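You operate a simulated robot arm through the tools that you are given. There is no shell and no other tool.

You are at the controls of a simulated robot arm. One attempt, no reset.

JOB
Shine the torch down both bushes, box the dirty one, torch off.
Fine: use the small clear box; lay the torch back; the clean bush stays. Set down upright: torch, bush.

It is judged by the outcome, as a careful person would: the job done as asked, and still so three seconds after it is handed in. It fails if anything else is knocked over, pushed out of place, dropped, spilled or broken.

ROBOT AND FRAMES
A 6-joint arm with a two-finger parallel gripper, fixed in place. Base frame: the origin is on the floor under the middle of its stand, x ahead of it, y to its left, z up; the work surface is at about z = 900. Units: mm, degrees, N and s.
With the tool pointing down near the work surface it reaches from about 300 to 660 mm from the base axis. Its first joint turns from -115.0 to 115.0 degrees. Payload 3.43 kg.
The TCP is the grasp point between the finger pads, 34 mm short of the fingertips. In the tool frame z runs along the fingers and y along their closing line. The gripper opens to 128 mm. The fingers are 24 mm wide and 12 mm thick; the gripper's body (48 by 130 mm) begins 96 mm behind the TCP.
Orientation is that of the tool frame in the base frame, as [roll, pitch, yaw] about the fixed x, y, z axes, in that order (R = Rz(yaw) Ry(pitch) Rx(roll)). With the fingers straight down and closing along the base's y, the tool's x points along the base's -x, its y along +y and its z along -z.

CONTROLS
- The arm moves only by the tool servo_tool. Its argument "plan" is a list of rows, each a list of 7 numbers: the shift along the base's x, y, z in mm, then the turn, a rotation vector about the base's x, y, z in rad, then the opening in per cent of the stroke, from 0 (shut) to 100 (fully open). In form: [[dx, dy, dz, rx, ry, rz, hand], ...]. A call has 1 to 20 rows; each row is the pose to reach, as a shift and turn from the pose commanded when the call began. Each row takes 0.2 s and may step no farther than 50 mm and 8.6 degrees from the row before; otherwise, or with a gripper value out of range, the whole call is refused. A pose out of reach is approached as far as the arm can. The call stops where the force on the tool passes 40 N (or 10 N more than at its start, if that is more) or the arm is blocked; 0.2 s more then pass. Each finger travels about 153 mm/s and halts on what it meets, pressing with about 41 N; the grip force reading is that of the motor and also rises with nothing between the fingers. The clock runs only during rows and for 0.2 s after the last one: add rows that repeat a pose to give the fingers time. It gives the time, the measured TCP pose, the force on the tool (base axes), the opening and the grip force at its end, in the units of the frame above (readings bear some noise), with the torque about the TCP (base axes, N m) and any sound that the robot's microphone picked up.
- Cameras (640 x 400 px; columns grow to the right, rows downward): "scene" is fixed at [214.9, -643.7, 1645.5]; the picture's right is [0.89, -0.46, 0.00], its down [-0.38, -0.73, -0.57] and it looks along [0.26, 0.51, -0.82] (base axes); focal length 268 px, centre (320, 200). "wrist" rides on the gripper at [76, -11, -160] in the tool frame; the picture's right is [0.15, 0.99, 0.00], its down [-0.88, 0.13, -0.46] and it looks along [-0.45, 0.07, 0.89] (tool axes); focal length 234 px, centre (320, 200). There is no depth. A picture from a camera that has moved, and an enlarged one, comes with that camera's place and axes in the base frame and with its lens. The place of the scene camera against the robot may be out by one fixed shift of up to 18 mm in any direction.
- snapshot(camera): a new picture of that camera. It takes no simulated time.
- move_column(by): slides the trunk up (or, below 0, down) by that many mm; the arm rides with it, the base frame stays. It gives what a move gives, with no picture.
- enlarge(camera, box): a new picture of the part [left, top, right, bottom] of that camera's present view, enlarged. It takes no simulated time.
- sign_off(): hands the job in; it is judged then, once.

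Nothing tells you positions but the pictures and the camera data. Unless the task says otherwise, let go and move clear before handing in.

The tools are called after "Emit:" as name(argument=value, ...) on one line, values as JSON. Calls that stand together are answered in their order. servo_tool: Moves the arm, as the interface text tells. Its arguments: {"type":"object","properties":{"plan":{"type":"array","items":{"type":"array","items":{"type":"number"}}}},"required":["plan"]} The other tools are called the same way: move_column (by) moves the trunk up or down; snapshot (camera) takes a picture; enlarge (camera, box) takes an enlarged picture of a part of a camera's view; sign_off () hands the job in.

At the start:

```text
time: 0.0
position: [350.4, -270.3, 1292.8]
tool_rot: [-180.0, 0.0, 179.9]
force: [0.1, 0.0, 0.7]
ft_torque: [0.03, 0.01, -0.01]
grip_width: 128.2
gripper_force: 0.1
trunk travel left (down, up): [-925.0, 65.0]
```

scene: 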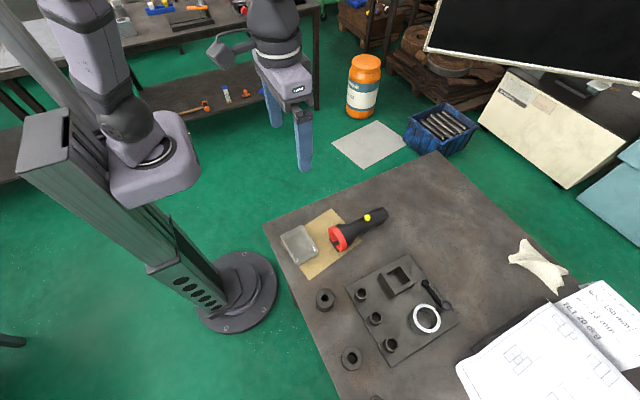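
wrist: 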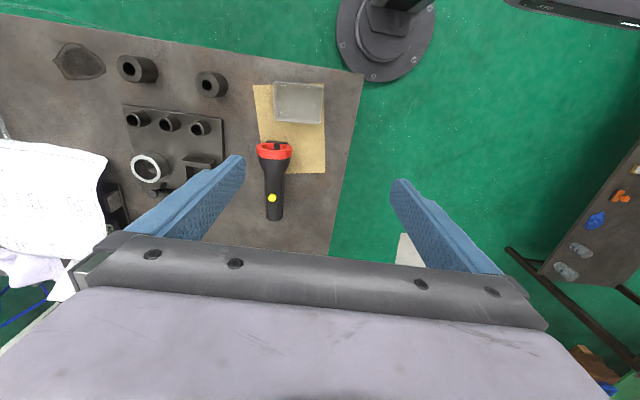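

I see a bench with a torch lying on a tan cloth, a small clear box, and two bush-like rings beside a fixture plate. I'll look closer before moving.

Emit:
enlarge(camera="scene", box=[260, 190, 400, 290])

Emit:
enlarge(camera="scene", box=[300, 250, 470, 380])

Emit:
enlarge(camera="wrist", box=[220, 60, 380, 240])

Emit:
enlarge(camera="wrist", box=[40, 20, 260, 220])

```text
4.00 times, centred on (330, 240) of scene
camera zoom: at [214.9, -643.7, 1645.5], right [0.89, -0.46, 0.0], down [-0.38, -0.73, -0.57], along [0.26, 0.51, -0.82], focal length 1070 px, centre (280, 40)
```

zoom: 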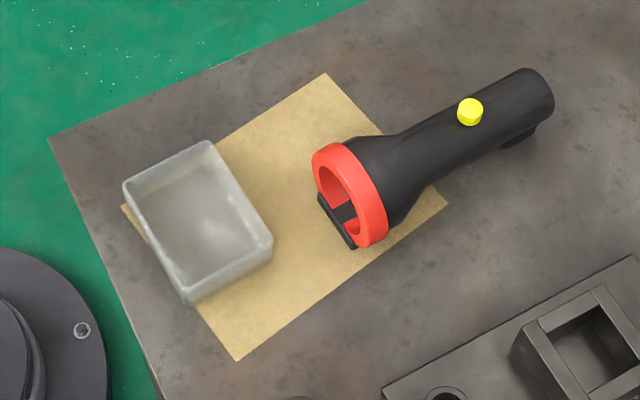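

```text
3.08 times, centred on (385, 315) of scene
camera zoom: at [214.9, -643.7, 1645.5], right [0.89, -0.46, 0.0], down [-0.38, -0.73, -0.57], along [0.26, 0.51, -0.82], focal length 823 px, centre (120, -154)
```

zoom: 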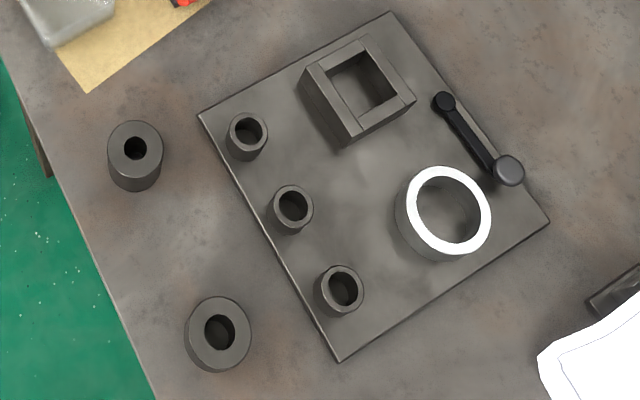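

```text
2.22 times, centred on (300, 150) of wrist
camera zoom: at [273.8, -283.2, 1450.9], right [-0.15, 0.99, 0.0], down [0.88, 0.13, 0.46], along [0.45, 0.07, -0.89], focal length 520 px, centre (364, 311)
```

zoom: 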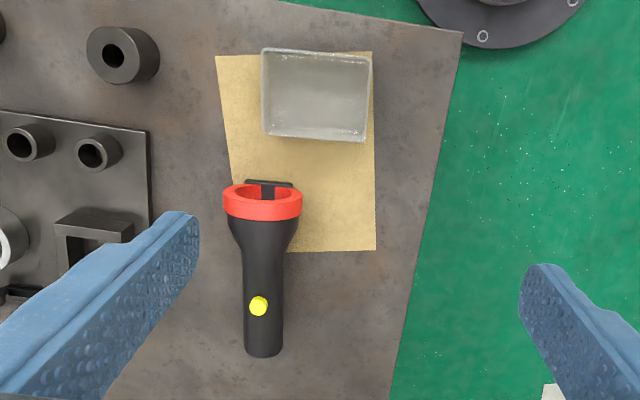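

```text
2.00 times, centred on (150, 120) of wrist
camera zoom: at [273.8, -283.2, 1450.9], right [-0.15, 0.99, 0.0], down [0.88, 0.13, 0.46], along [0.45, 0.07, -0.89], focal length 468 px, centre (660, 360)
```

zoom: 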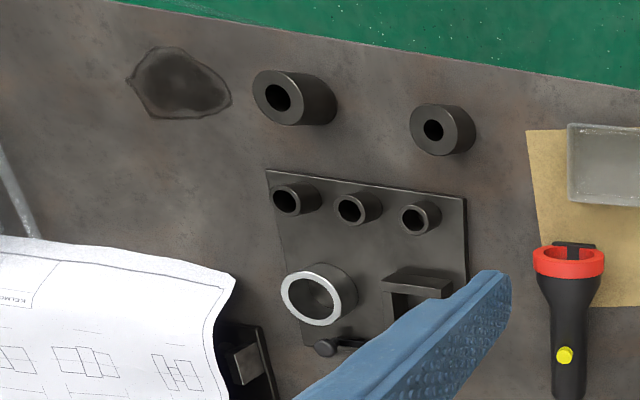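

The torch lies along x with its head toward the robot, at about x 425–600, y −357. The clear box is near (319, −319), and the two loose bushes are near (312, −490) and (305, −637). I'll move the wrist camera closer to measure the torch and button.

Emit:
servo_tool(plan=[[15, -15, -30, 0, 0, 0, 100], [30, -35, -65, 0, 0, 0, 100], [45, -55, -100, 0, 0, 0, 100], [60, -70, -135, 0, 0, 0, 100], [70, -85, -160, 0, 0, 0, 100], [70, -85, -160, 0, 0, 0, 100]])

Emit:
snapshot(camera="wrist")

```text
time: 1.4
position: [419.7, -355.0, 1131.6]
tool_rot: [-180.0, 0.0, 180.0]
force: [-0.4, 0.6, 0.6]
ft_torque: [-0.02, 0.01, -0.01]
grip_width: 128.1
gripper_force: 0.0
trunk travel left (down, up): [-925.0, 65.0]
```

```text
taken
camera wrist: at [343.9, -368.0, 1290.9], right [-0.15, 0.99, 0.0], down [0.88, 0.13, 0.46], along [0.45, 0.07, -0.89], focal length 234 px, centre (320, 200)
```

wrist: 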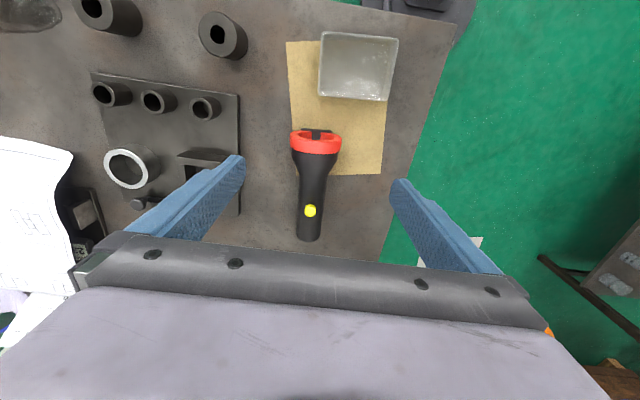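

Emit:
enlarge(camera="wrist", box=[260, 110, 400, 250])

Emit:
enlarge(camera="wrist", box=[60, 0, 280, 130])

Emit:
enlarge(camera="wrist", box=[270, 20, 430, 120])

```text
2.86 times, centred on (330, 180) of wrist
camera zoom: at [343.9, -368.0, 1290.9], right [-0.15, 0.99, 0.0], down [0.88, 0.13, 0.46], along [0.45, 0.07, -0.89], focal length 669 px, centre (291, 257)
```

zoom: 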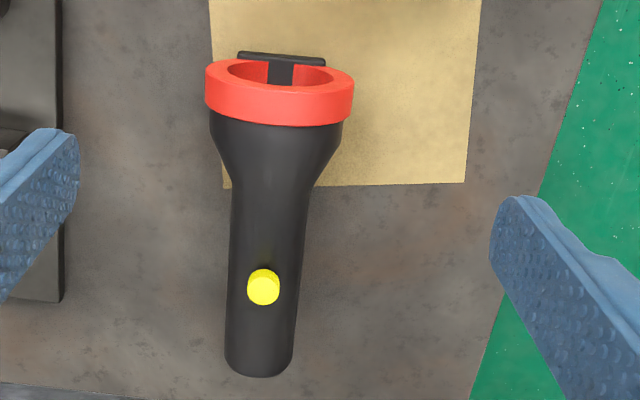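

```text
2.91 times, centred on (170, 65) of wrist
camera zoom: at [343.9, -368.0, 1290.9], right [-0.15, 0.99, 0.0], down [0.88, 0.13, 0.46], along [0.45, 0.07, -0.89], focal length 681 px, centre (756, 593)
```

zoom: 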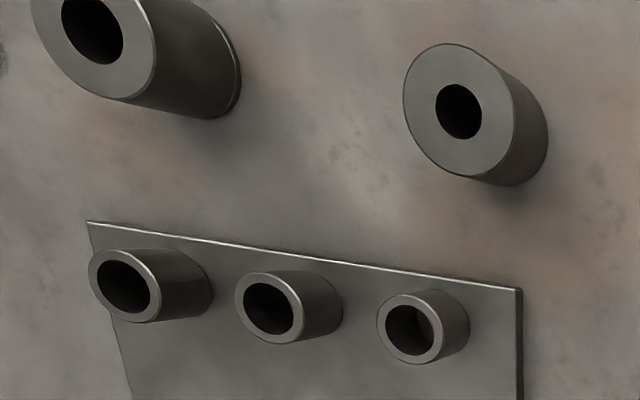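

```text
4.00 times, centred on (350, 70) of wrist
camera zoom: at [343.9, -368.0, 1290.9], right [-0.15, 0.99, 0.0], down [0.88, 0.13, 0.46], along [0.45, 0.07, -0.89], focal length 937 px, centre (200, 720)
```

zoom: 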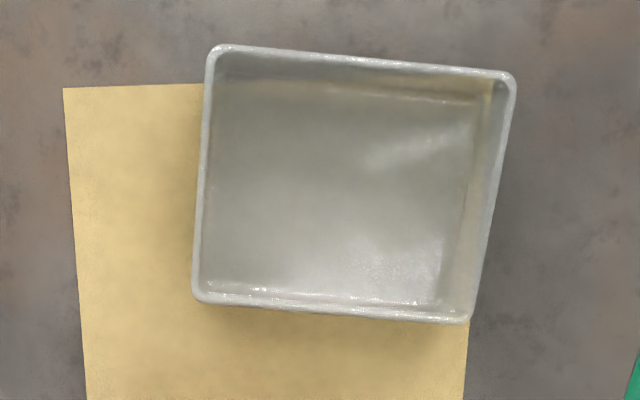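

The torch body axis runs at about z 940, with its head front near (421, −362), tail near (607, −350) and the yellow button near (530, −355, 965). The bush tops are near (315, −495, 953) and (309, −638, 951). Next I'll close the fingers, line up above the button and take another look.

Emit:
servo_tool(plan=[[28, 0, -10, 0, 0, 0.016, 60], [56, 0, -30, 0, 0, 0.032, 20], [84, 0, -55, 0, 0, 0.048, 0], [110, 0, -80, 0, 0, 0.0646, 0], [110, 0, -92, 0, 0, 0.0646, 0], [110, 0, -92, 0, 0, 0.0646, 0]])

Emit:
snapshot(camera="wrist")

Emit:
enlarge(camera="scene", box=[280, 150, 420, 280])

```text
time: 2.8
position: [531.6, -354.0, 1041.4]
tool_rot: [-180.0, 0.1, -176.3]
force: [1.0, -0.8, 0.6]
ft_torque: [0.0, -0.01, 0.02]
grip_width: 0.0
gripper_force: 32.8
trunk travel left (down, up): [-925.0, 65.0]
```

```text
taken
camera wrist: at [456.5, -371.7, 1198.8], right [-0.21, 0.98, 0.0], down [0.87, 0.19, 0.46], along [0.44, 0.1, -0.89], focal length 234 px, centre (320, 200)
```

wrist: 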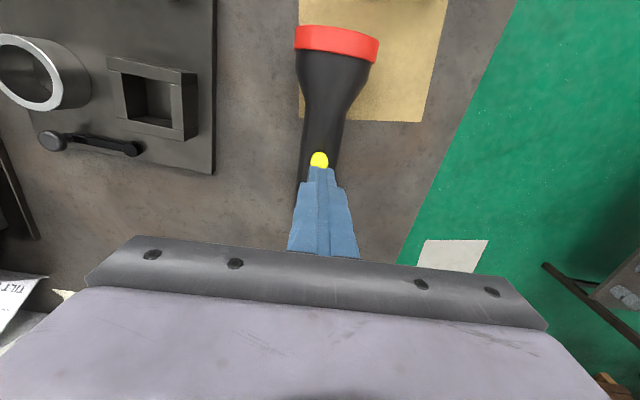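

```text
3.08 times, centred on (350, 215) of scene
camera zoom: at [214.9, -643.7, 1645.5], right [0.89, -0.46, 0.0], down [-0.38, -0.73, -0.57], along [0.26, 0.51, -0.82], focal length 823 px, centre (228, 154)
```

zoom: 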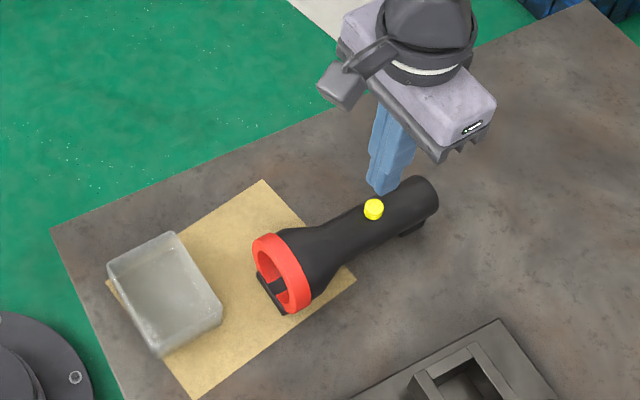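

The closed fingertips are now close to the button from above. I'll zoom in to pin down the button's place.

Emit:
enlarge(camera="wrist", box=[270, 110, 370, 220])

Emit:
enlarge(camera="scene", box=[340, 180, 400, 230])

```text
3.64 times, centred on (320, 165) of wrist
camera zoom: at [456.5, -371.7, 1198.8], right [-0.21, 0.98, 0.0], down [0.87, 0.19, 0.46], along [0.44, 0.1, -0.89], focal length 852 px, centre (320, 327)
```

zoom: 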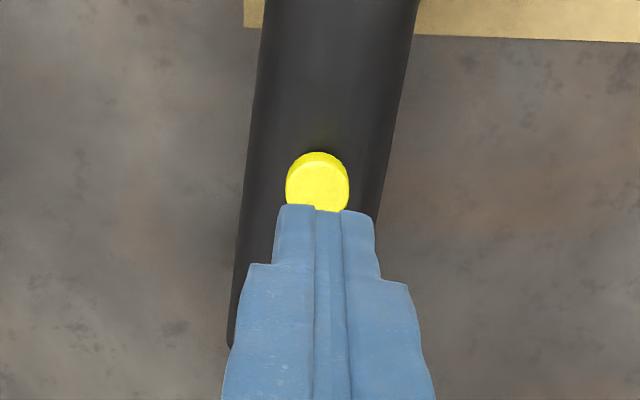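

```text
8.00 times, centred on (370, 205) of scene
camera zoom: at [214.9, -643.7, 1645.5], right [0.89, -0.46, 0.0], down [-0.38, -0.73, -0.57], along [0.26, 0.51, -0.82], focal length 2141 px, centre (-80, 160)
```

zoom: 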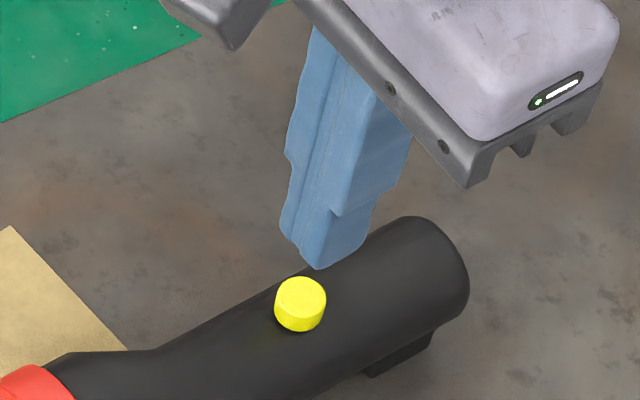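

The button's centre comes out at about (529.4, −356, 965.7). I'll lower the closed fingertips onto it slowly and listen for a click.

Emit:
servo_tool(plan=[[-1, -0.7, -15, 0, 0, 0, 0], [-1, -0.7, -30, 0, 0, 0, 0], [-1, -0.7, -36, 0, 0, 0, 0], [-1, -0.7, -38, 0, 0, 0, 0], [-1, -0.7, -39, 0, 0, 0, 0], [-1, -0.7, -40, 0, 0, 0, 0], [-1, -0.7, -41, 0, 0, 0, 0], [-1, -0.7, -42, 0, 0, 0, 0]])

Emit:
enlarge(camera="scene", box=[340, 180, 400, 230])

```text
time: 4.6
position: [529.6, -355.3, 1001.9]
tool_rot: [-179.7, 0.3, -176.3]
force: [3.1, 1.0, 22.4]
ft_torque: [0.0, -0.13, -0.02]
grip_width: 0.2
gripper_force: 32.8
trunk travel left (down, up): [-925.0, 65.0]
heard: click
```

```text
8.00 times, centred on (370, 205) of scene
camera zoom: at [214.9, -643.7, 1645.5], right [0.89, -0.46, 0.0], down [-0.38, -0.73, -0.57], along [0.26, 0.51, -0.82], focal length 2141 px, centre (-80, 160)
```

zoom: 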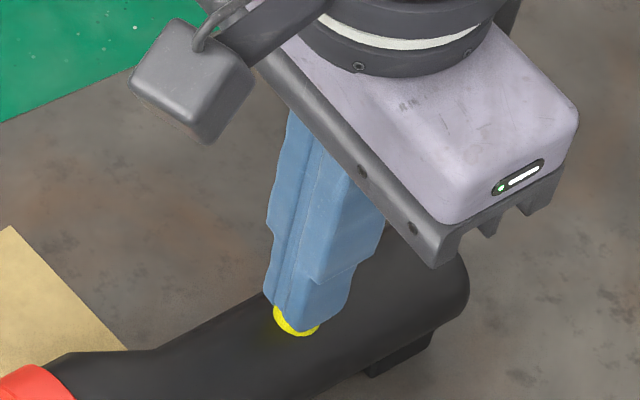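

I heard the click at about 22 N. I'll lift straight off and check that the lamp is lit.

Emit:
servo_tool(plan=[[0, 0, 10, 0, 0, 0, 0], [0, 0, 40, 0, 0, 0, 0], [0, 0, 80, 0, 0, 0, 0], [0, 0, 80, 0, 0, 0, 0]])

Emit:
snapshot(camera="scene")

Emit:
enlarge(camera="scene", box=[280, 180, 400, 280])

Emit:
snapshot(camera="wrist")

```text
time: 5.6
position: [527.7, -354.8, 1076.1]
tool_rot: [179.8, -0.1, -176.2]
force: [0.0, -0.2, 0.5]
ft_torque: [0.01, 0.04, 0.01]
grip_width: 0.3
gripper_force: 33.1
trunk travel left (down, up): [-925.0, 65.0]
```

```text
taken
```

scene: 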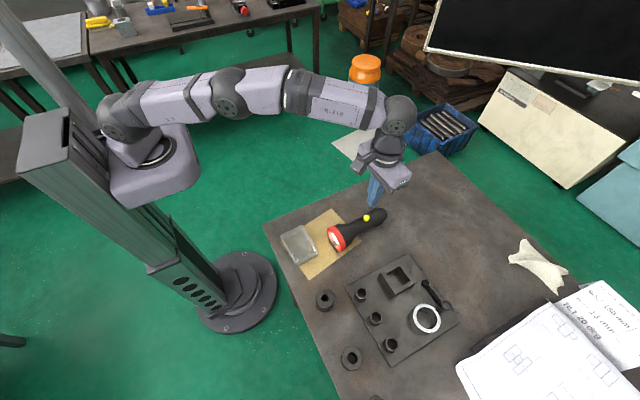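

```text
4.00 times, centred on (340, 230) of scene
camera zoom: at [214.9, -643.7, 1645.5], right [0.89, -0.46, 0.0], down [-0.38, -0.73, -0.57], along [0.26, 0.51, -0.82], focal length 1070 px, centre (240, 80)
```

zoom: 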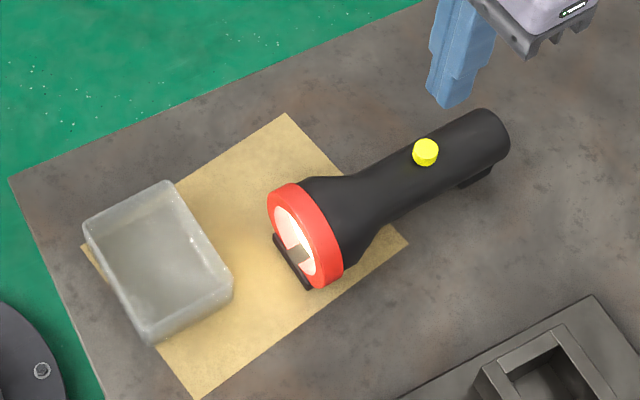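

```text
taken
camera wrist: at [454.3, -373.5, 1234.9], right [-0.21, 0.98, 0.0], down [0.87, 0.19, 0.45], along [0.44, 0.1, -0.89], focal length 234 px, centre (320, 200)
```

wrist: 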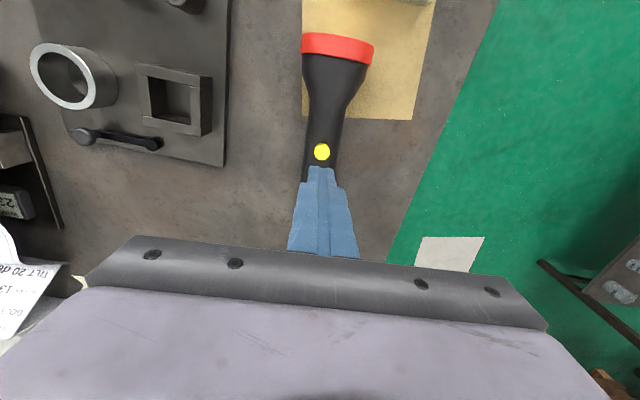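

The lamp is lit. There's a sheet with notes on the bench, so I'll read it in case it matters for handling the torch.

Emit:
enlarge(camera="scene", box=[540, 270, 640, 370])

Emit:
enlarge(camera="scene", box=[440, 320, 600, 400])

Emit:
enlarge(camera="wrist", box=[0, 100, 100, 350])

Emit:
enlarge(camera="scene", box=[310, 280, 370, 320])

Emit:
enlarge(camera="scene", box=[320, 335, 380, 375])

```text
4.00 times, centred on (590, 320) of scene
camera zoom: at [214.9, -643.7, 1645.5], right [0.89, -0.46, 0.0], down [-0.38, -0.73, -0.57], along [0.26, 0.51, -0.82], focal length 1070 px, centre (-760, -280)
```

zoom: 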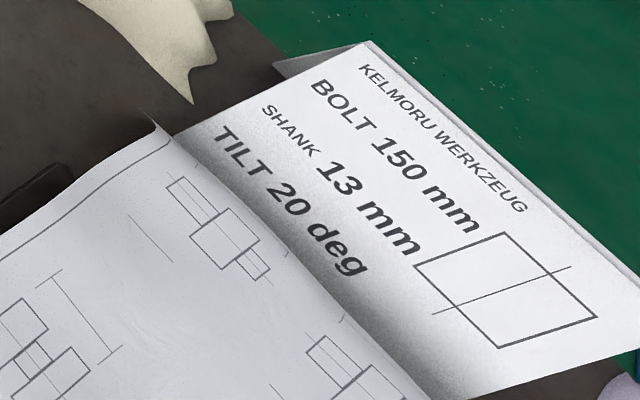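

```text
4.00 times, centred on (520, 360) of scene
camera zoom: at [214.9, -643.7, 1645.5], right [0.89, -0.46, 0.0], down [-0.38, -0.73, -0.57], along [0.26, 0.51, -0.82], focal length 1070 px, centre (-480, -440)
```

zoom: 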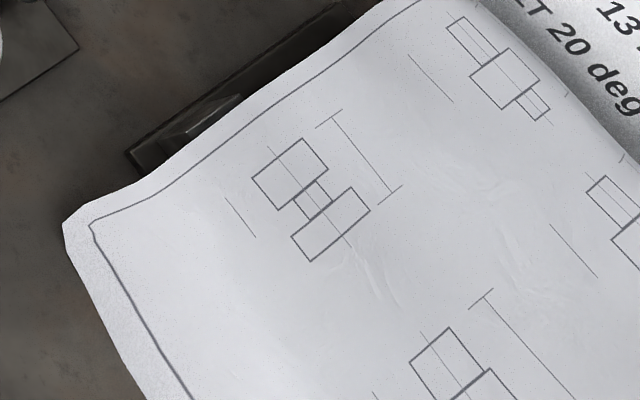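

```text
1.60 times, centred on (50, 225) of wrist
camera zoom: at [454.3, -373.5, 1234.9], right [-0.21, 0.98, 0.0], down [0.87, 0.19, 0.45], along [0.44, 0.1, -0.89], focal length 375 px, centre (752, 160)
```

zoom: 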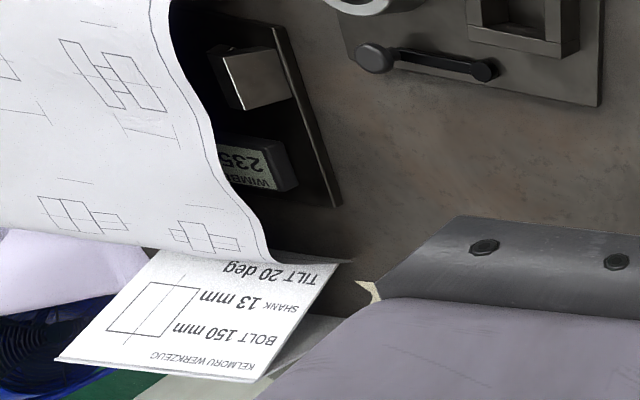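

```text
10.00 times, centred on (340, 300) of scene
camera zoom: at [214.9, -643.7, 1645.5], right [0.89, -0.46, 0.0], down [-0.38, -0.73, -0.57], along [0.26, 0.51, -0.82], focal length 2676 px, centre (120, -800)
```

zoom: 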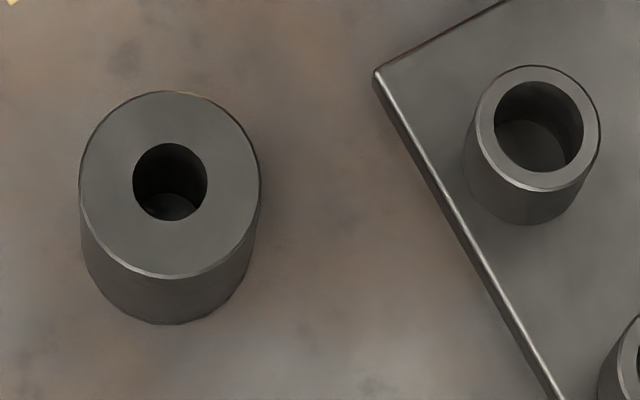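

```text
10.00 times, centred on (350, 355) of scene
camera zoom: at [214.9, -643.7, 1645.5], right [0.89, -0.46, 0.0], down [-0.38, -0.73, -0.57], along [0.26, 0.51, -0.82], focal length 2676 px, centre (20, -1350)
```

zoom: 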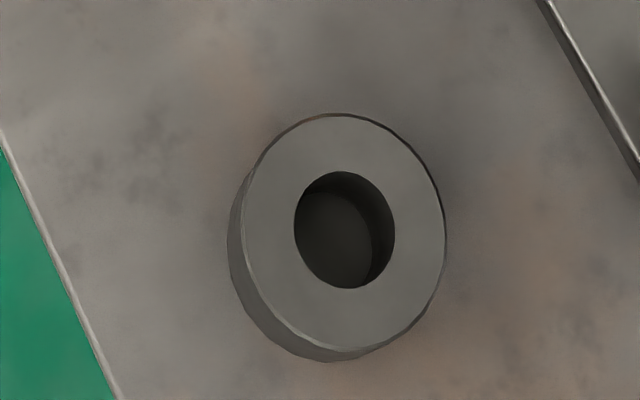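

The notes are about bolts, nothing to do with this job. I'll straddle the torch body just in front of the button and check the fit before closing.

Emit:
servo_tool(plan=[[-16, -1, 0, 0, 0, 0, 30], [-31.4, -2.1, 0, 0, 0, 0, 62], [-31.4, -2.1, -30, 0, 0, 0, 62], [-31.4, -2.1, -65, 0, 0, 0, 62], [-31.4, -2.1, -100, 0, 0, 0, 62], [-31.4, -2.1, -122, 0, 0, 0, 62], [-31.4, -2.1, -136.8, 0, 0, 0, 62], [-31.4, -2.1, -136.8, 0, 0, 0, 62]])

Emit:
snapshot(camera="wrist")

Emit:
enlarge(camera="scene", box=[290, 170, 410, 270])

```text
time: 7.4
position: [497.1, -358.6, 941.5]
tool_rot: [179.9, -0.1, -176.3]
force: [-0.7, 0.3, -0.1]
ft_torque: [-0.01, 0.0, 0.02]
grip_width: 79.5
gripper_force: 0.0
trunk travel left (down, up): [-925.0, 65.0]
```

```text
taken
camera wrist: at [422.7, -376.4, 1100.1], right [-0.21, 0.98, 0.0], down [0.87, 0.19, 0.46], along [0.45, 0.1, -0.89], focal length 234 px, centre (320, 200)
```

wrist: 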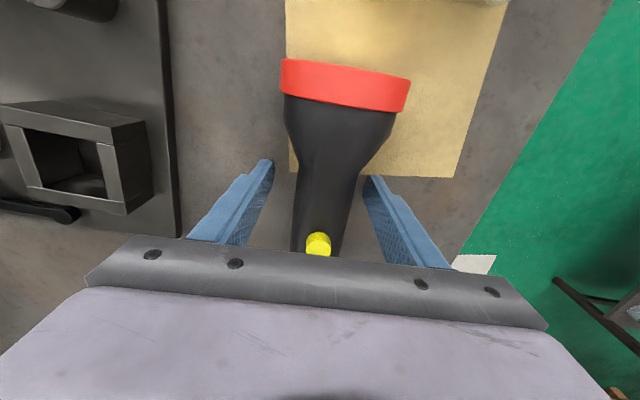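

```text
4.00 times, centred on (350, 220) of scene
camera zoom: at [214.9, -643.7, 1645.5], right [0.89, -0.46, 0.0], down [-0.38, -0.73, -0.57], along [0.26, 0.51, -0.82], focal length 1070 px, centre (200, 120)
```

zoom: 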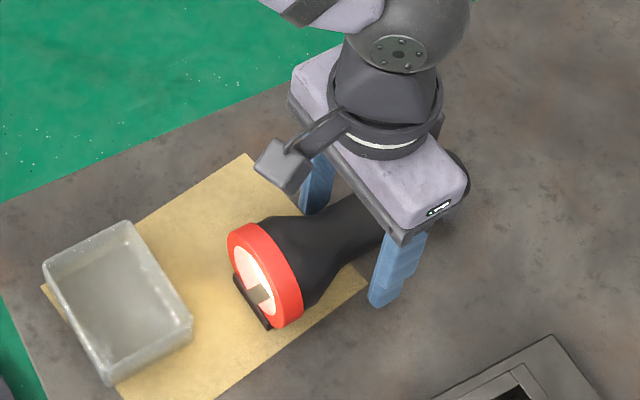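

The fingers straddle the torch body evenly, ahead of the button. I'll close on it and lift a little to test the grip.

Emit:
servo_tool(plan=[[0, 0, 0, 0, 0, 0, 0], [0, 0, 0, 0, 0, 0, 0], [0, 0, 0, 0, 0, 0, 0], [0, 0, 0, 0, 0, 0, 0]])

Emit:
servo_tool(plan=[[0, 0, 5, 0, 0, 0, 0], [0, 0, 30, 0, 0, 0, 0], [0, 0, 70, 0, 0, 0, 0], [0, 0, 120, 0, 0, 0, 0], [0, 0, 120, 0, 0, 0, 0]])

Emit:
snapshot(camera="wrist")

Emit:
snapshot(camera="scene")

```text
time: 8.4
position: [497.8, -359.8, 942.5]
tool_rot: [180.0, 0.1, -176.3]
force: [-0.3, -0.3, 1.2]
ft_torque: [-0.01, -0.03, 0.17]
grip_width: 42.8
gripper_force: 41.2
trunk travel left (down, up): [-925.0, 65.0]
```

```text
time: 9.6
position: [496.5, -360.1, 1062.0]
tool_rot: [179.9, 0.0, -176.3]
force: [0.9, -0.5, -3.2]
ft_torque: [-0.01, -0.01, 0.18]
grip_width: 42.6
gripper_force: 40.8
trunk travel left (down, up): [-925.0, 65.0]
```

```text
taken
camera wrist: at [422.6, -377.8, 1220.4], right [-0.21, 0.98, 0.0], down [0.87, 0.19, 0.45], along [0.44, 0.1, -0.89], focal length 234 px, centre (320, 200)
```

wrist: 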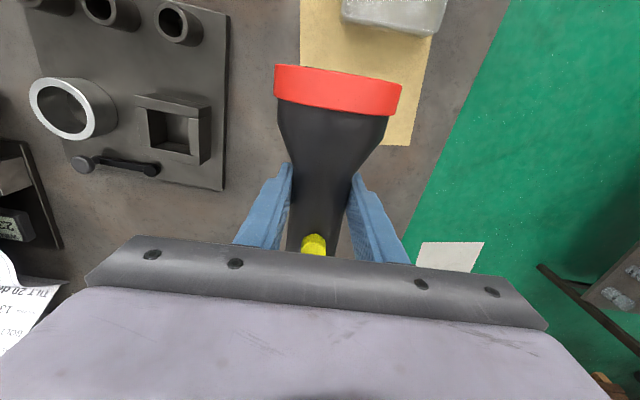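

```text
taken
```

scene: 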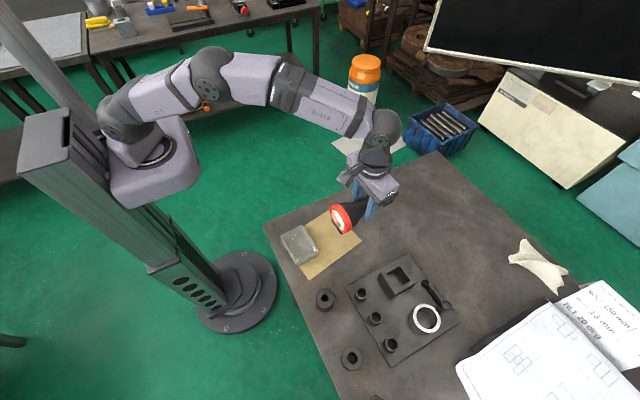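

The torch is held firmly, at about 0.37 kg. I'll raise it and swing the hand round to face the nearer bush at azimuth −57.5°, keeping the tool pointing down for now.

Emit:
servo_tool(plan=[[-10, 0, 40, 0, 0, -0.1, 0], [-30, -5, 80, 0, 0, -0.22, 0], [-60, -15, 120, 0, 0, -0.36, 0], [-95, -28, 150, 0, 0, -0.5, 0], [-130, -45, 170, 0, 0, -0.64, 0], [-165, -60, 185, 0, 0, -0.78, 0], [-195, -72, 188, 0, 0, -0.92, 0], [-219, -80, 188, 0, 0, -1.068, 0], [-219, -80, 188, 0, 0, -1.068, 0]])

Emit:
snapshot(camera="scene")

```text
refused: row 3 steps farther than a row can; nothing moved
```

```text
taken
```

scene: 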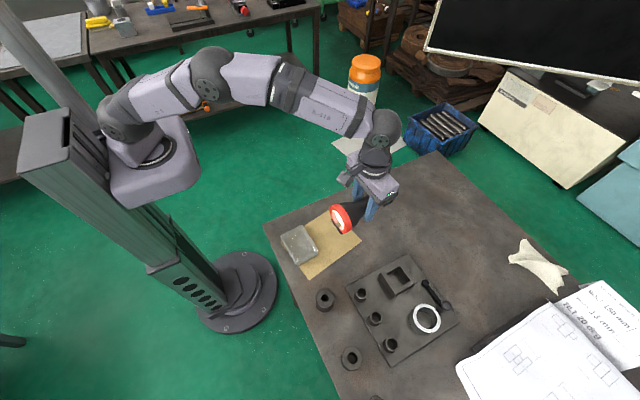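

The call was refused because one step was too long, so nothing moved. I'll send the same swing in finer steps.

Emit:
servo_tool(plan=[[-5, 0, 40, 0, 0, -0.08, 0], [-20, -3, 75, 0, 0, -0.18, 0], [-42, -10, 105, 0, 0, -0.3, 0], [-68, -20, 130, 0, 0, -0.42, 0], [-96, -32, 150, 0, 0, -0.54, 0], [-125, -45, 168, 0, 0, -0.66, 0], [-155, -57, 180, 0, 0, -0.78, 0], [-185, -68, 188, 0, 0, -0.9, 0], [-205, -76, 188, 0, 0, -1.0, 0], [-219, -80, 188, 0, 0, -1.068, 0], [-219, -80, 188, 0, 0, -1.068, 0]])

Emit:
snapshot(camera="scene")

Emit:
snapshot(camera="wrist")

```text
time: 12.0
position: [278.8, -436.7, 1249.8]
tool_rot: [-180.0, 0.0, 122.4]
force: [-0.1, 0.1, -3.1]
ft_torque: [0.01, 0.01, -0.17]
grip_width: 43.0
gripper_force: 41.4
trunk travel left (down, up): [-925.0, 65.0]
```

```text
taken
```

scene: 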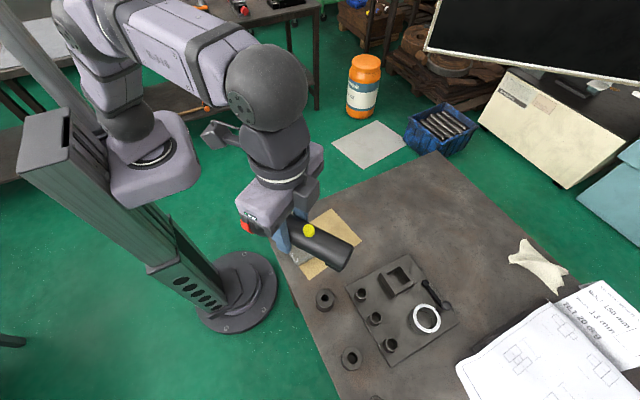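

```text
taken
camera wrist: at [228.0, -380.8, 1407.7], right [0.76, 0.65, 0.0], down [0.58, -0.67, 0.46], along [0.3, -0.34, -0.89], focal length 234 px, centre (320, 200)
```

wrist: 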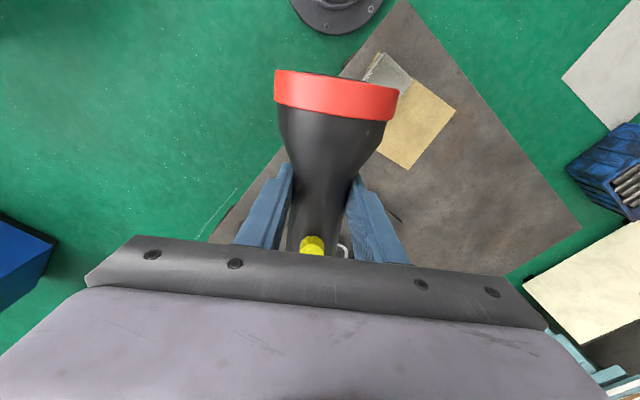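

That went well. Now I'll tip the tool outward in steps so the torch head swings down, checking at the halfway point.

Emit:
servo_tool(plan=[[0, 0, 5, -0.118, -0.0752, 0, 0], [0, 0, 10, -0.236, -0.1504, 0, 0], [0, 0, 15, -0.354, -0.2257, 0, 0], [0, 0, 15, -0.472, -0.3009, 0, 0], [0, 0, 15, -0.59, -0.3761, 0, 0], [0, 0, 15, -0.7085, -0.4513, 0, 0], [0, 0, 15, -0.7085, -0.4513, 0, 0]])

Emit:
snapshot(camera="scene")

```text
time: 13.6
position: [279.4, -439.3, 1264.7]
tool_rot: [-179.9, 48.2, 122.5]
force: [-0.9, -0.2, -3.1]
ft_torque: [-0.02, -0.02, 0.04]
grip_width: 43.2
gripper_force: 41.5
trunk travel left (down, up): [-925.0, 65.0]
```

```text
taken
```

scene: 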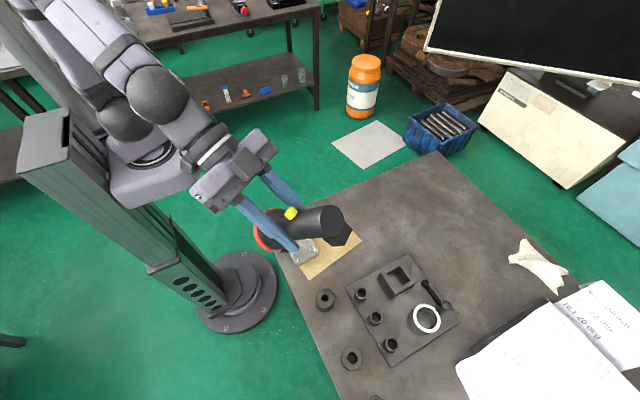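

The arm follows well. I'll tip it the rest of the way to vertical and bring the torch over the nearer bush, staying high for now.

Emit:
servo_tool(plan=[[6, -9.5, -9, -0.1027, -0.0654, 0, 0], [12, -19, -18, -0.2055, -0.1309, 0, 0], [18, -28.5, -27, -0.3082, -0.1963, 0, 0], [24, -38, -36, -0.4109, -0.2618, 0, 0], [30, -47.5, -45, -0.5137, -0.3272, 0, 0], [36, -56.9, -53, -0.6164, -0.3927, 0, 0], [36, -56.9, -53, -0.6164, -0.3927, 0, 0]])

Emit:
snapshot(camera="scene")

Emit:
enlarge(camera="scene", box=[270, 230, 400, 330])

Emit:
snapshot(camera="wrist")

```text
time: 15.2
position: [296.3, -509.2, 1224.0]
tool_rot: [101.0, 88.4, 44.4]
force: [0.1, -1.3, -3.1]
ft_torque: [0.07, 0.0, 0.0]
grip_width: 43.3
gripper_force: 41.0
out of reach, approached as far as the arm can: row 1, 2, 3, 4, 5, 6, 7
trunk travel left (down, up): [-925.0, 65.0]
```

```text
taken
```

scene: 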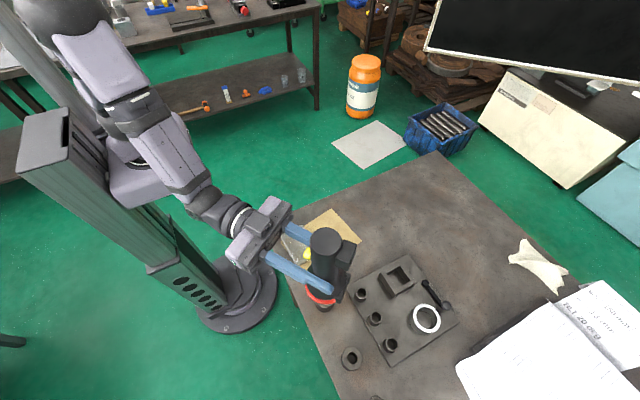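

```text
4.00 times, centred on (335, 280) of scene
camera zoom: at [214.9, -643.7, 1645.5], right [0.89, -0.46, 0.0], down [-0.38, -0.73, -0.57], along [0.26, 0.51, -0.82], focal length 1070 px, centre (260, -120)
```

zoom: 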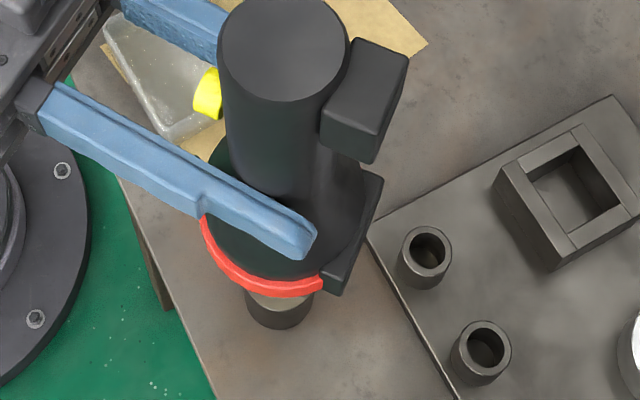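

```text
taken
camera wrist: at [201.1, -382.3, 1147.4], right [0.83, 0.55, -0.12], down [-0.16, 0.44, 0.89], along [0.54, -0.72, 0.45], focal length 234 px, centre (320, 200)
```

wrist: 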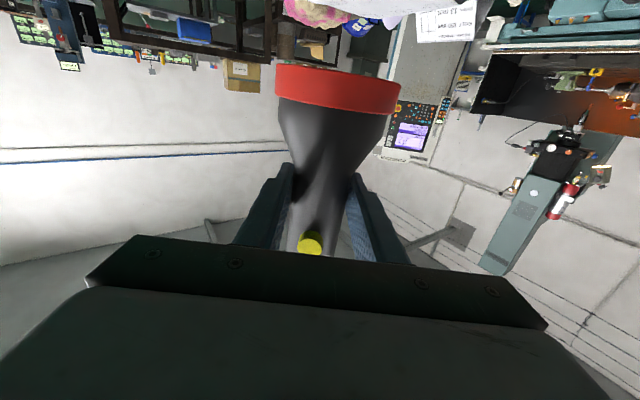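

The torch is head-down over the nearer bush, but this wrist pose sits at a joint limit and has drifted about 25 mm. Turning the tool direction about the vertical axis should give the arm an easier pose and keep the torch vertical.

Emit:
servo_tool(plan=[[0, 0, 5, 0, 0, 0.12, 0], [0, 0, 10, 0, 0, 0.24, 0], [0, 0, 15, 0, 0, 0.36, 0], [0, 0, 15, 0, 0, 0.48, 0], [0, 0, 15, 0, 0, 0.48, 0]])

Emit:
snapshot(camera="scene")

Emit:
snapshot(camera="wrist")

```text
time: 16.4
position: [299.1, -511.1, 1238.7]
tool_rot: [-124.4, 89.9, -154.2]
force: [-0.6, 0.0, -3.0]
ft_torque: [0.02, 0.01, 0.0]
grip_width: 42.8
gripper_force: 41.0
trunk travel left (down, up): [-925.0, 65.0]
```

```text
taken
```

scene: 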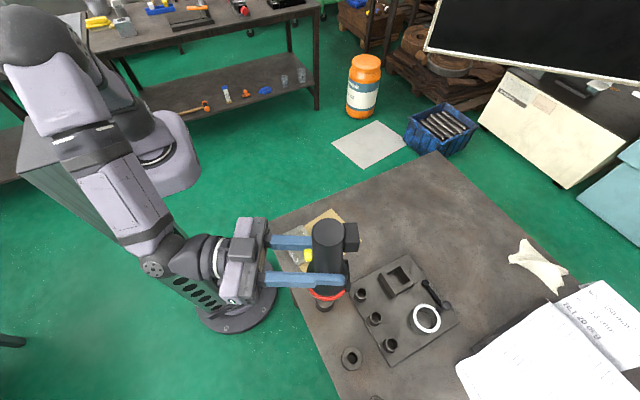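

```text
taken
camera wrist: at [154.1, -441.5, 1162.0], right [0.49, 0.86, -0.15], down [-0.33, 0.34, 0.88], along [0.8, -0.39, 0.45], focal length 234 px, centre (320, 200)
```

wrist: 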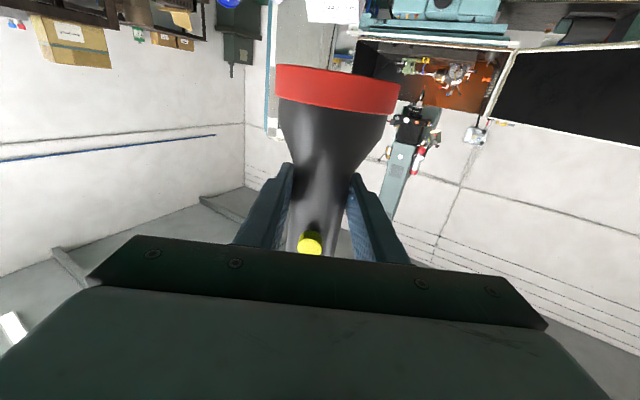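

The pose is reachable now and the torch is exactly vertical. I'll centre it over the nearer bush's bore.

Emit:
servo_tool(plan=[[8, 8, 0, 0, 0, 0, 0], [16, 16, 0, 0, 0, 0, 0], [16, 16, 0, 0, 0, 0, 0]])

Emit:
enlarge(camera="scene", box=[290, 240, 390, 330])

Emit:
enlarge(camera="scene", box=[310, 285, 350, 315])

```text
time: 17.2
position: [314.7, -494.3, 1238.9]
tool_rot: [-23.3, 90.0, -53.3]
force: [-0.4, -0.5, -2.2]
ft_torque: [0.07, 0.05, 0.0]
grip_width: 43.1
gripper_force: 40.9
trunk travel left (down, up): [-925.0, 65.0]
```

```text
4.44 times, centred on (340, 285) of scene
camera zoom: at [214.9, -643.7, 1645.5], right [0.89, -0.46, 0.0], down [-0.38, -0.73, -0.57], along [0.26, 0.51, -0.82], focal length 1189 px, centre (231, -178)
```

zoom: 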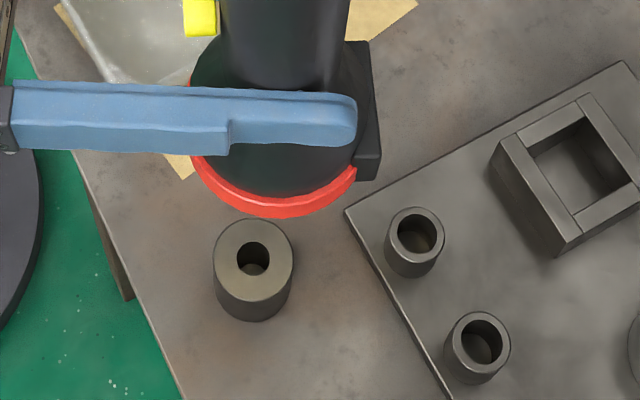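

```text
13.33 times, centred on (330, 300) of scene
camera zoom: at [214.9, -643.7, 1645.5], right [0.89, -0.46, 0.0], down [-0.38, -0.73, -0.57], along [0.26, 0.51, -0.82], focal length 3568 px, centre (187, -1133)
```

zoom: 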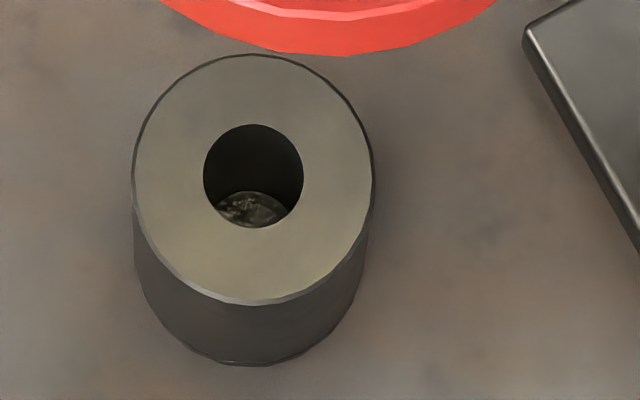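

The whole bush is in view, and there is something mottled at the bottom of its lit bore. I'll zoom in further.

Emit:
enlarge(camera="scene", box=[321, 292, 334, 302])

Emit:
servo_tool(plan=[[0, 0, -25, 0, 0, 0, 0], [0, 0, -50, 0, 0, 0, 0], [0, 0, -50, 0, 0, 0, 0]])

Emit:
enlarge(camera="scene", box=[321, 292, 334, 302])

Emit:
enlarge(camera="scene", box=[290, 240, 390, 330])

```text
16.00 times, centred on (328, 297) of scene
camera zoom: at [214.9, -643.7, 1645.5], right [0.89, -0.46, 0.0], down [-0.38, -0.73, -0.57], along [0.26, 0.51, -0.82], focal length 4281 px, centre (200, -1352)
```

zoom: 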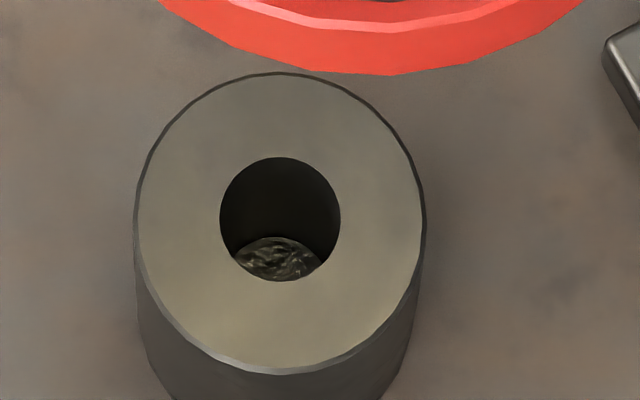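

```text
time: 18.0
position: [314.7, -493.6, 1189.9]
tool_rot: [-160.0, 90.0, 170.0]
force: [0.0, -0.5, -2.8]
ft_torque: [0.0, 0.01, 0.02]
grip_width: 43.1
gripper_force: 41.1
trunk travel left (down, up): [-925.0, 65.0]
```

```text
16.00 times, centred on (328, 297) of scene
camera zoom: at [214.9, -643.7, 1645.5], right [0.89, -0.46, 0.0], down [-0.38, -0.73, -0.57], along [0.26, 0.51, -0.82], focal length 4281 px, centre (200, -1352)
```

zoom: 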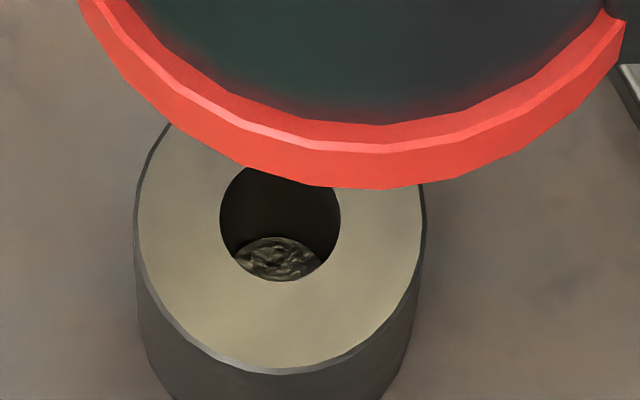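

```text
4.44 times, centred on (340, 285) of scene
camera zoom: at [214.9, -643.7, 1645.5], right [0.89, -0.46, 0.0], down [-0.38, -0.73, -0.57], along [0.26, 0.51, -0.82], focal length 1189 px, centre (231, -178)
```

zoom: 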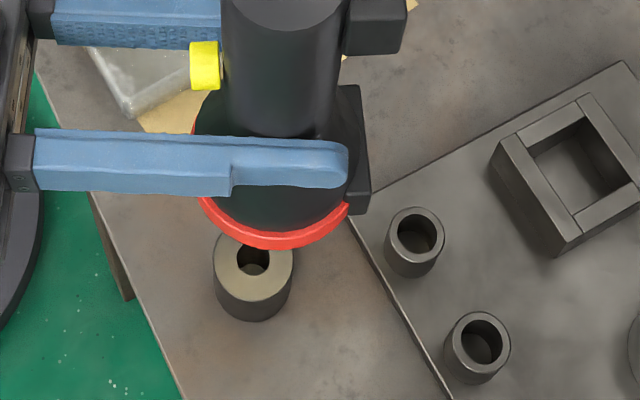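

The nearer bush has crumpled, swarf-like debris at the bottom of its bore. I'll bring the torch closer so it is properly lit, then compare with the other bush.

Emit:
servo_tool(plan=[[0, 0, -30, 0, 0, 0, 0], [0, 0, -60, 0, 0, 0, 0], [0, 0, -90, 0, 0, 0, 0], [0, 0, -90, 0, 0, 0, 0], [0, 0, -90, 0, 0, 0, 0]])

Emit:
enlarge(camera="scene", box=[290, 260, 390, 340])

Emit:
snapshot(camera="wrist")

```text
time: 19.2
position: [314.0, -492.7, 1100.0]
tool_rot: [138.6, 90.0, 108.6]
force: [0.0, -1.1, -3.4]
ft_torque: [0.01, 0.0, 0.0]
grip_width: 42.9
gripper_force: 40.9
trunk travel left (down, up): [-925.0, 65.0]
```

```text
5.00 times, centred on (340, 300) of scene
camera zoom: at [214.9, -643.7, 1645.5], right [0.89, -0.46, 0.0], down [-0.38, -0.73, -0.57], along [0.26, 0.51, -0.82], focal length 1338 px, centre (220, -300)
```

zoom: 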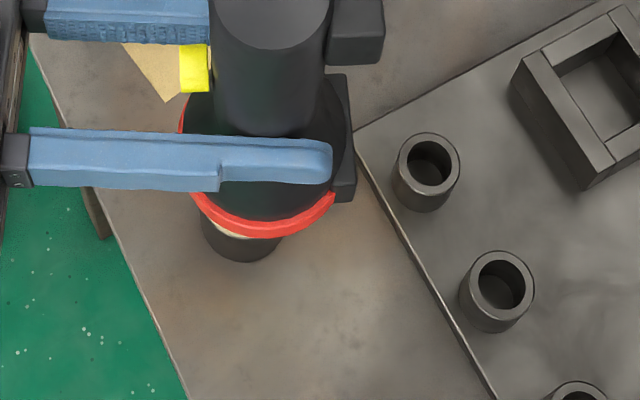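

```text
taken
camera wrist: at [170.1, -425.6, 1023.1], right [0.49, 0.86, -0.15], down [-0.33, 0.34, 0.88], along [0.8, -0.39, 0.45], focal length 234 px, centre (320, 200)
```

wrist: 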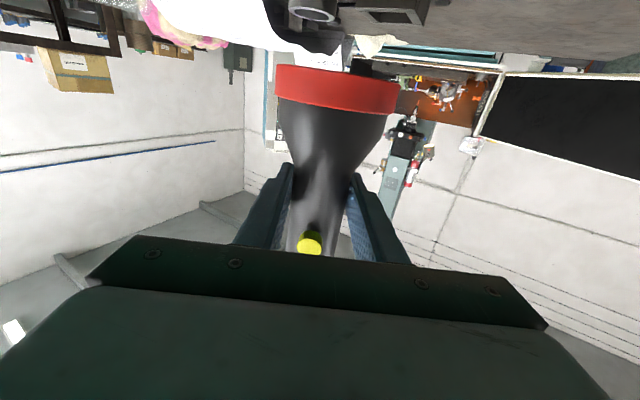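

The nearer bush is lit straight down its bore. Next I'll raise the torch and carry it over to the other bush.

Emit:
servo_tool(plan=[[0, 0, 40, 0, 0, 0, 0], [0, -10, 80, 0, 0, 0, 0], [0, -45, 100, 0, 0, 0, 0], [-2, -85, 100, 0, 0, 0, 0], [-4, -120, 100, 0, 0, 0, 0], [-5.5, -143.5, 100, 0, 0, 0, 0], [-5.5, -143.5, 100, 0, 0, 0, 0], [-5.5, -143.5, 100, 0, 0, 0, 0]])

Emit:
snapshot(camera="scene")

Emit:
enlarge(camera="scene", box=[300, 300, 400, 390])

```text
time: 21.0
position: [308.2, -638.7, 1198.5]
tool_rot: [132.0, 89.9, 101.9]
force: [1.0, -0.4, -2.9]
ft_torque: [-0.03, 0.02, 0.0]
grip_width: 42.9
gripper_force: 41.1
trunk travel left (down, up): [-925.0, 65.0]
```

```text
taken
```

scene: 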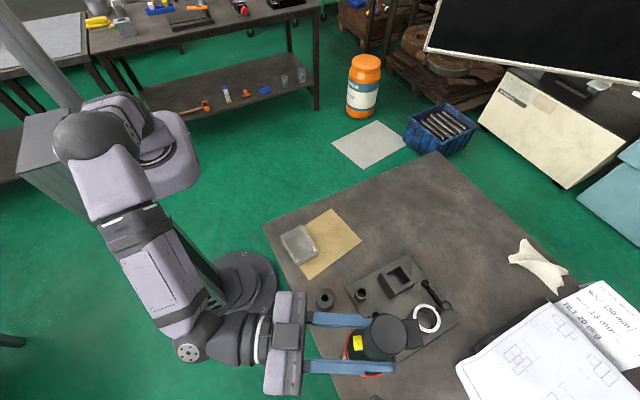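

```text
4.44 times, centred on (350, 345) of scene
camera zoom: at [214.9, -643.7, 1645.5], right [0.89, -0.46, 0.0], down [-0.38, -0.73, -0.57], along [0.26, 0.51, -0.82], focal length 1189 px, centre (187, -444)
```

zoom: 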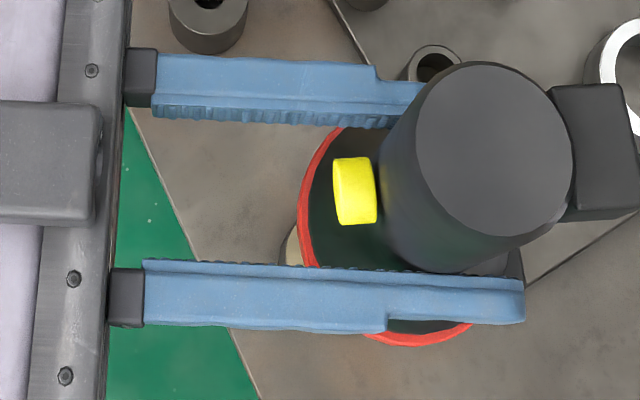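

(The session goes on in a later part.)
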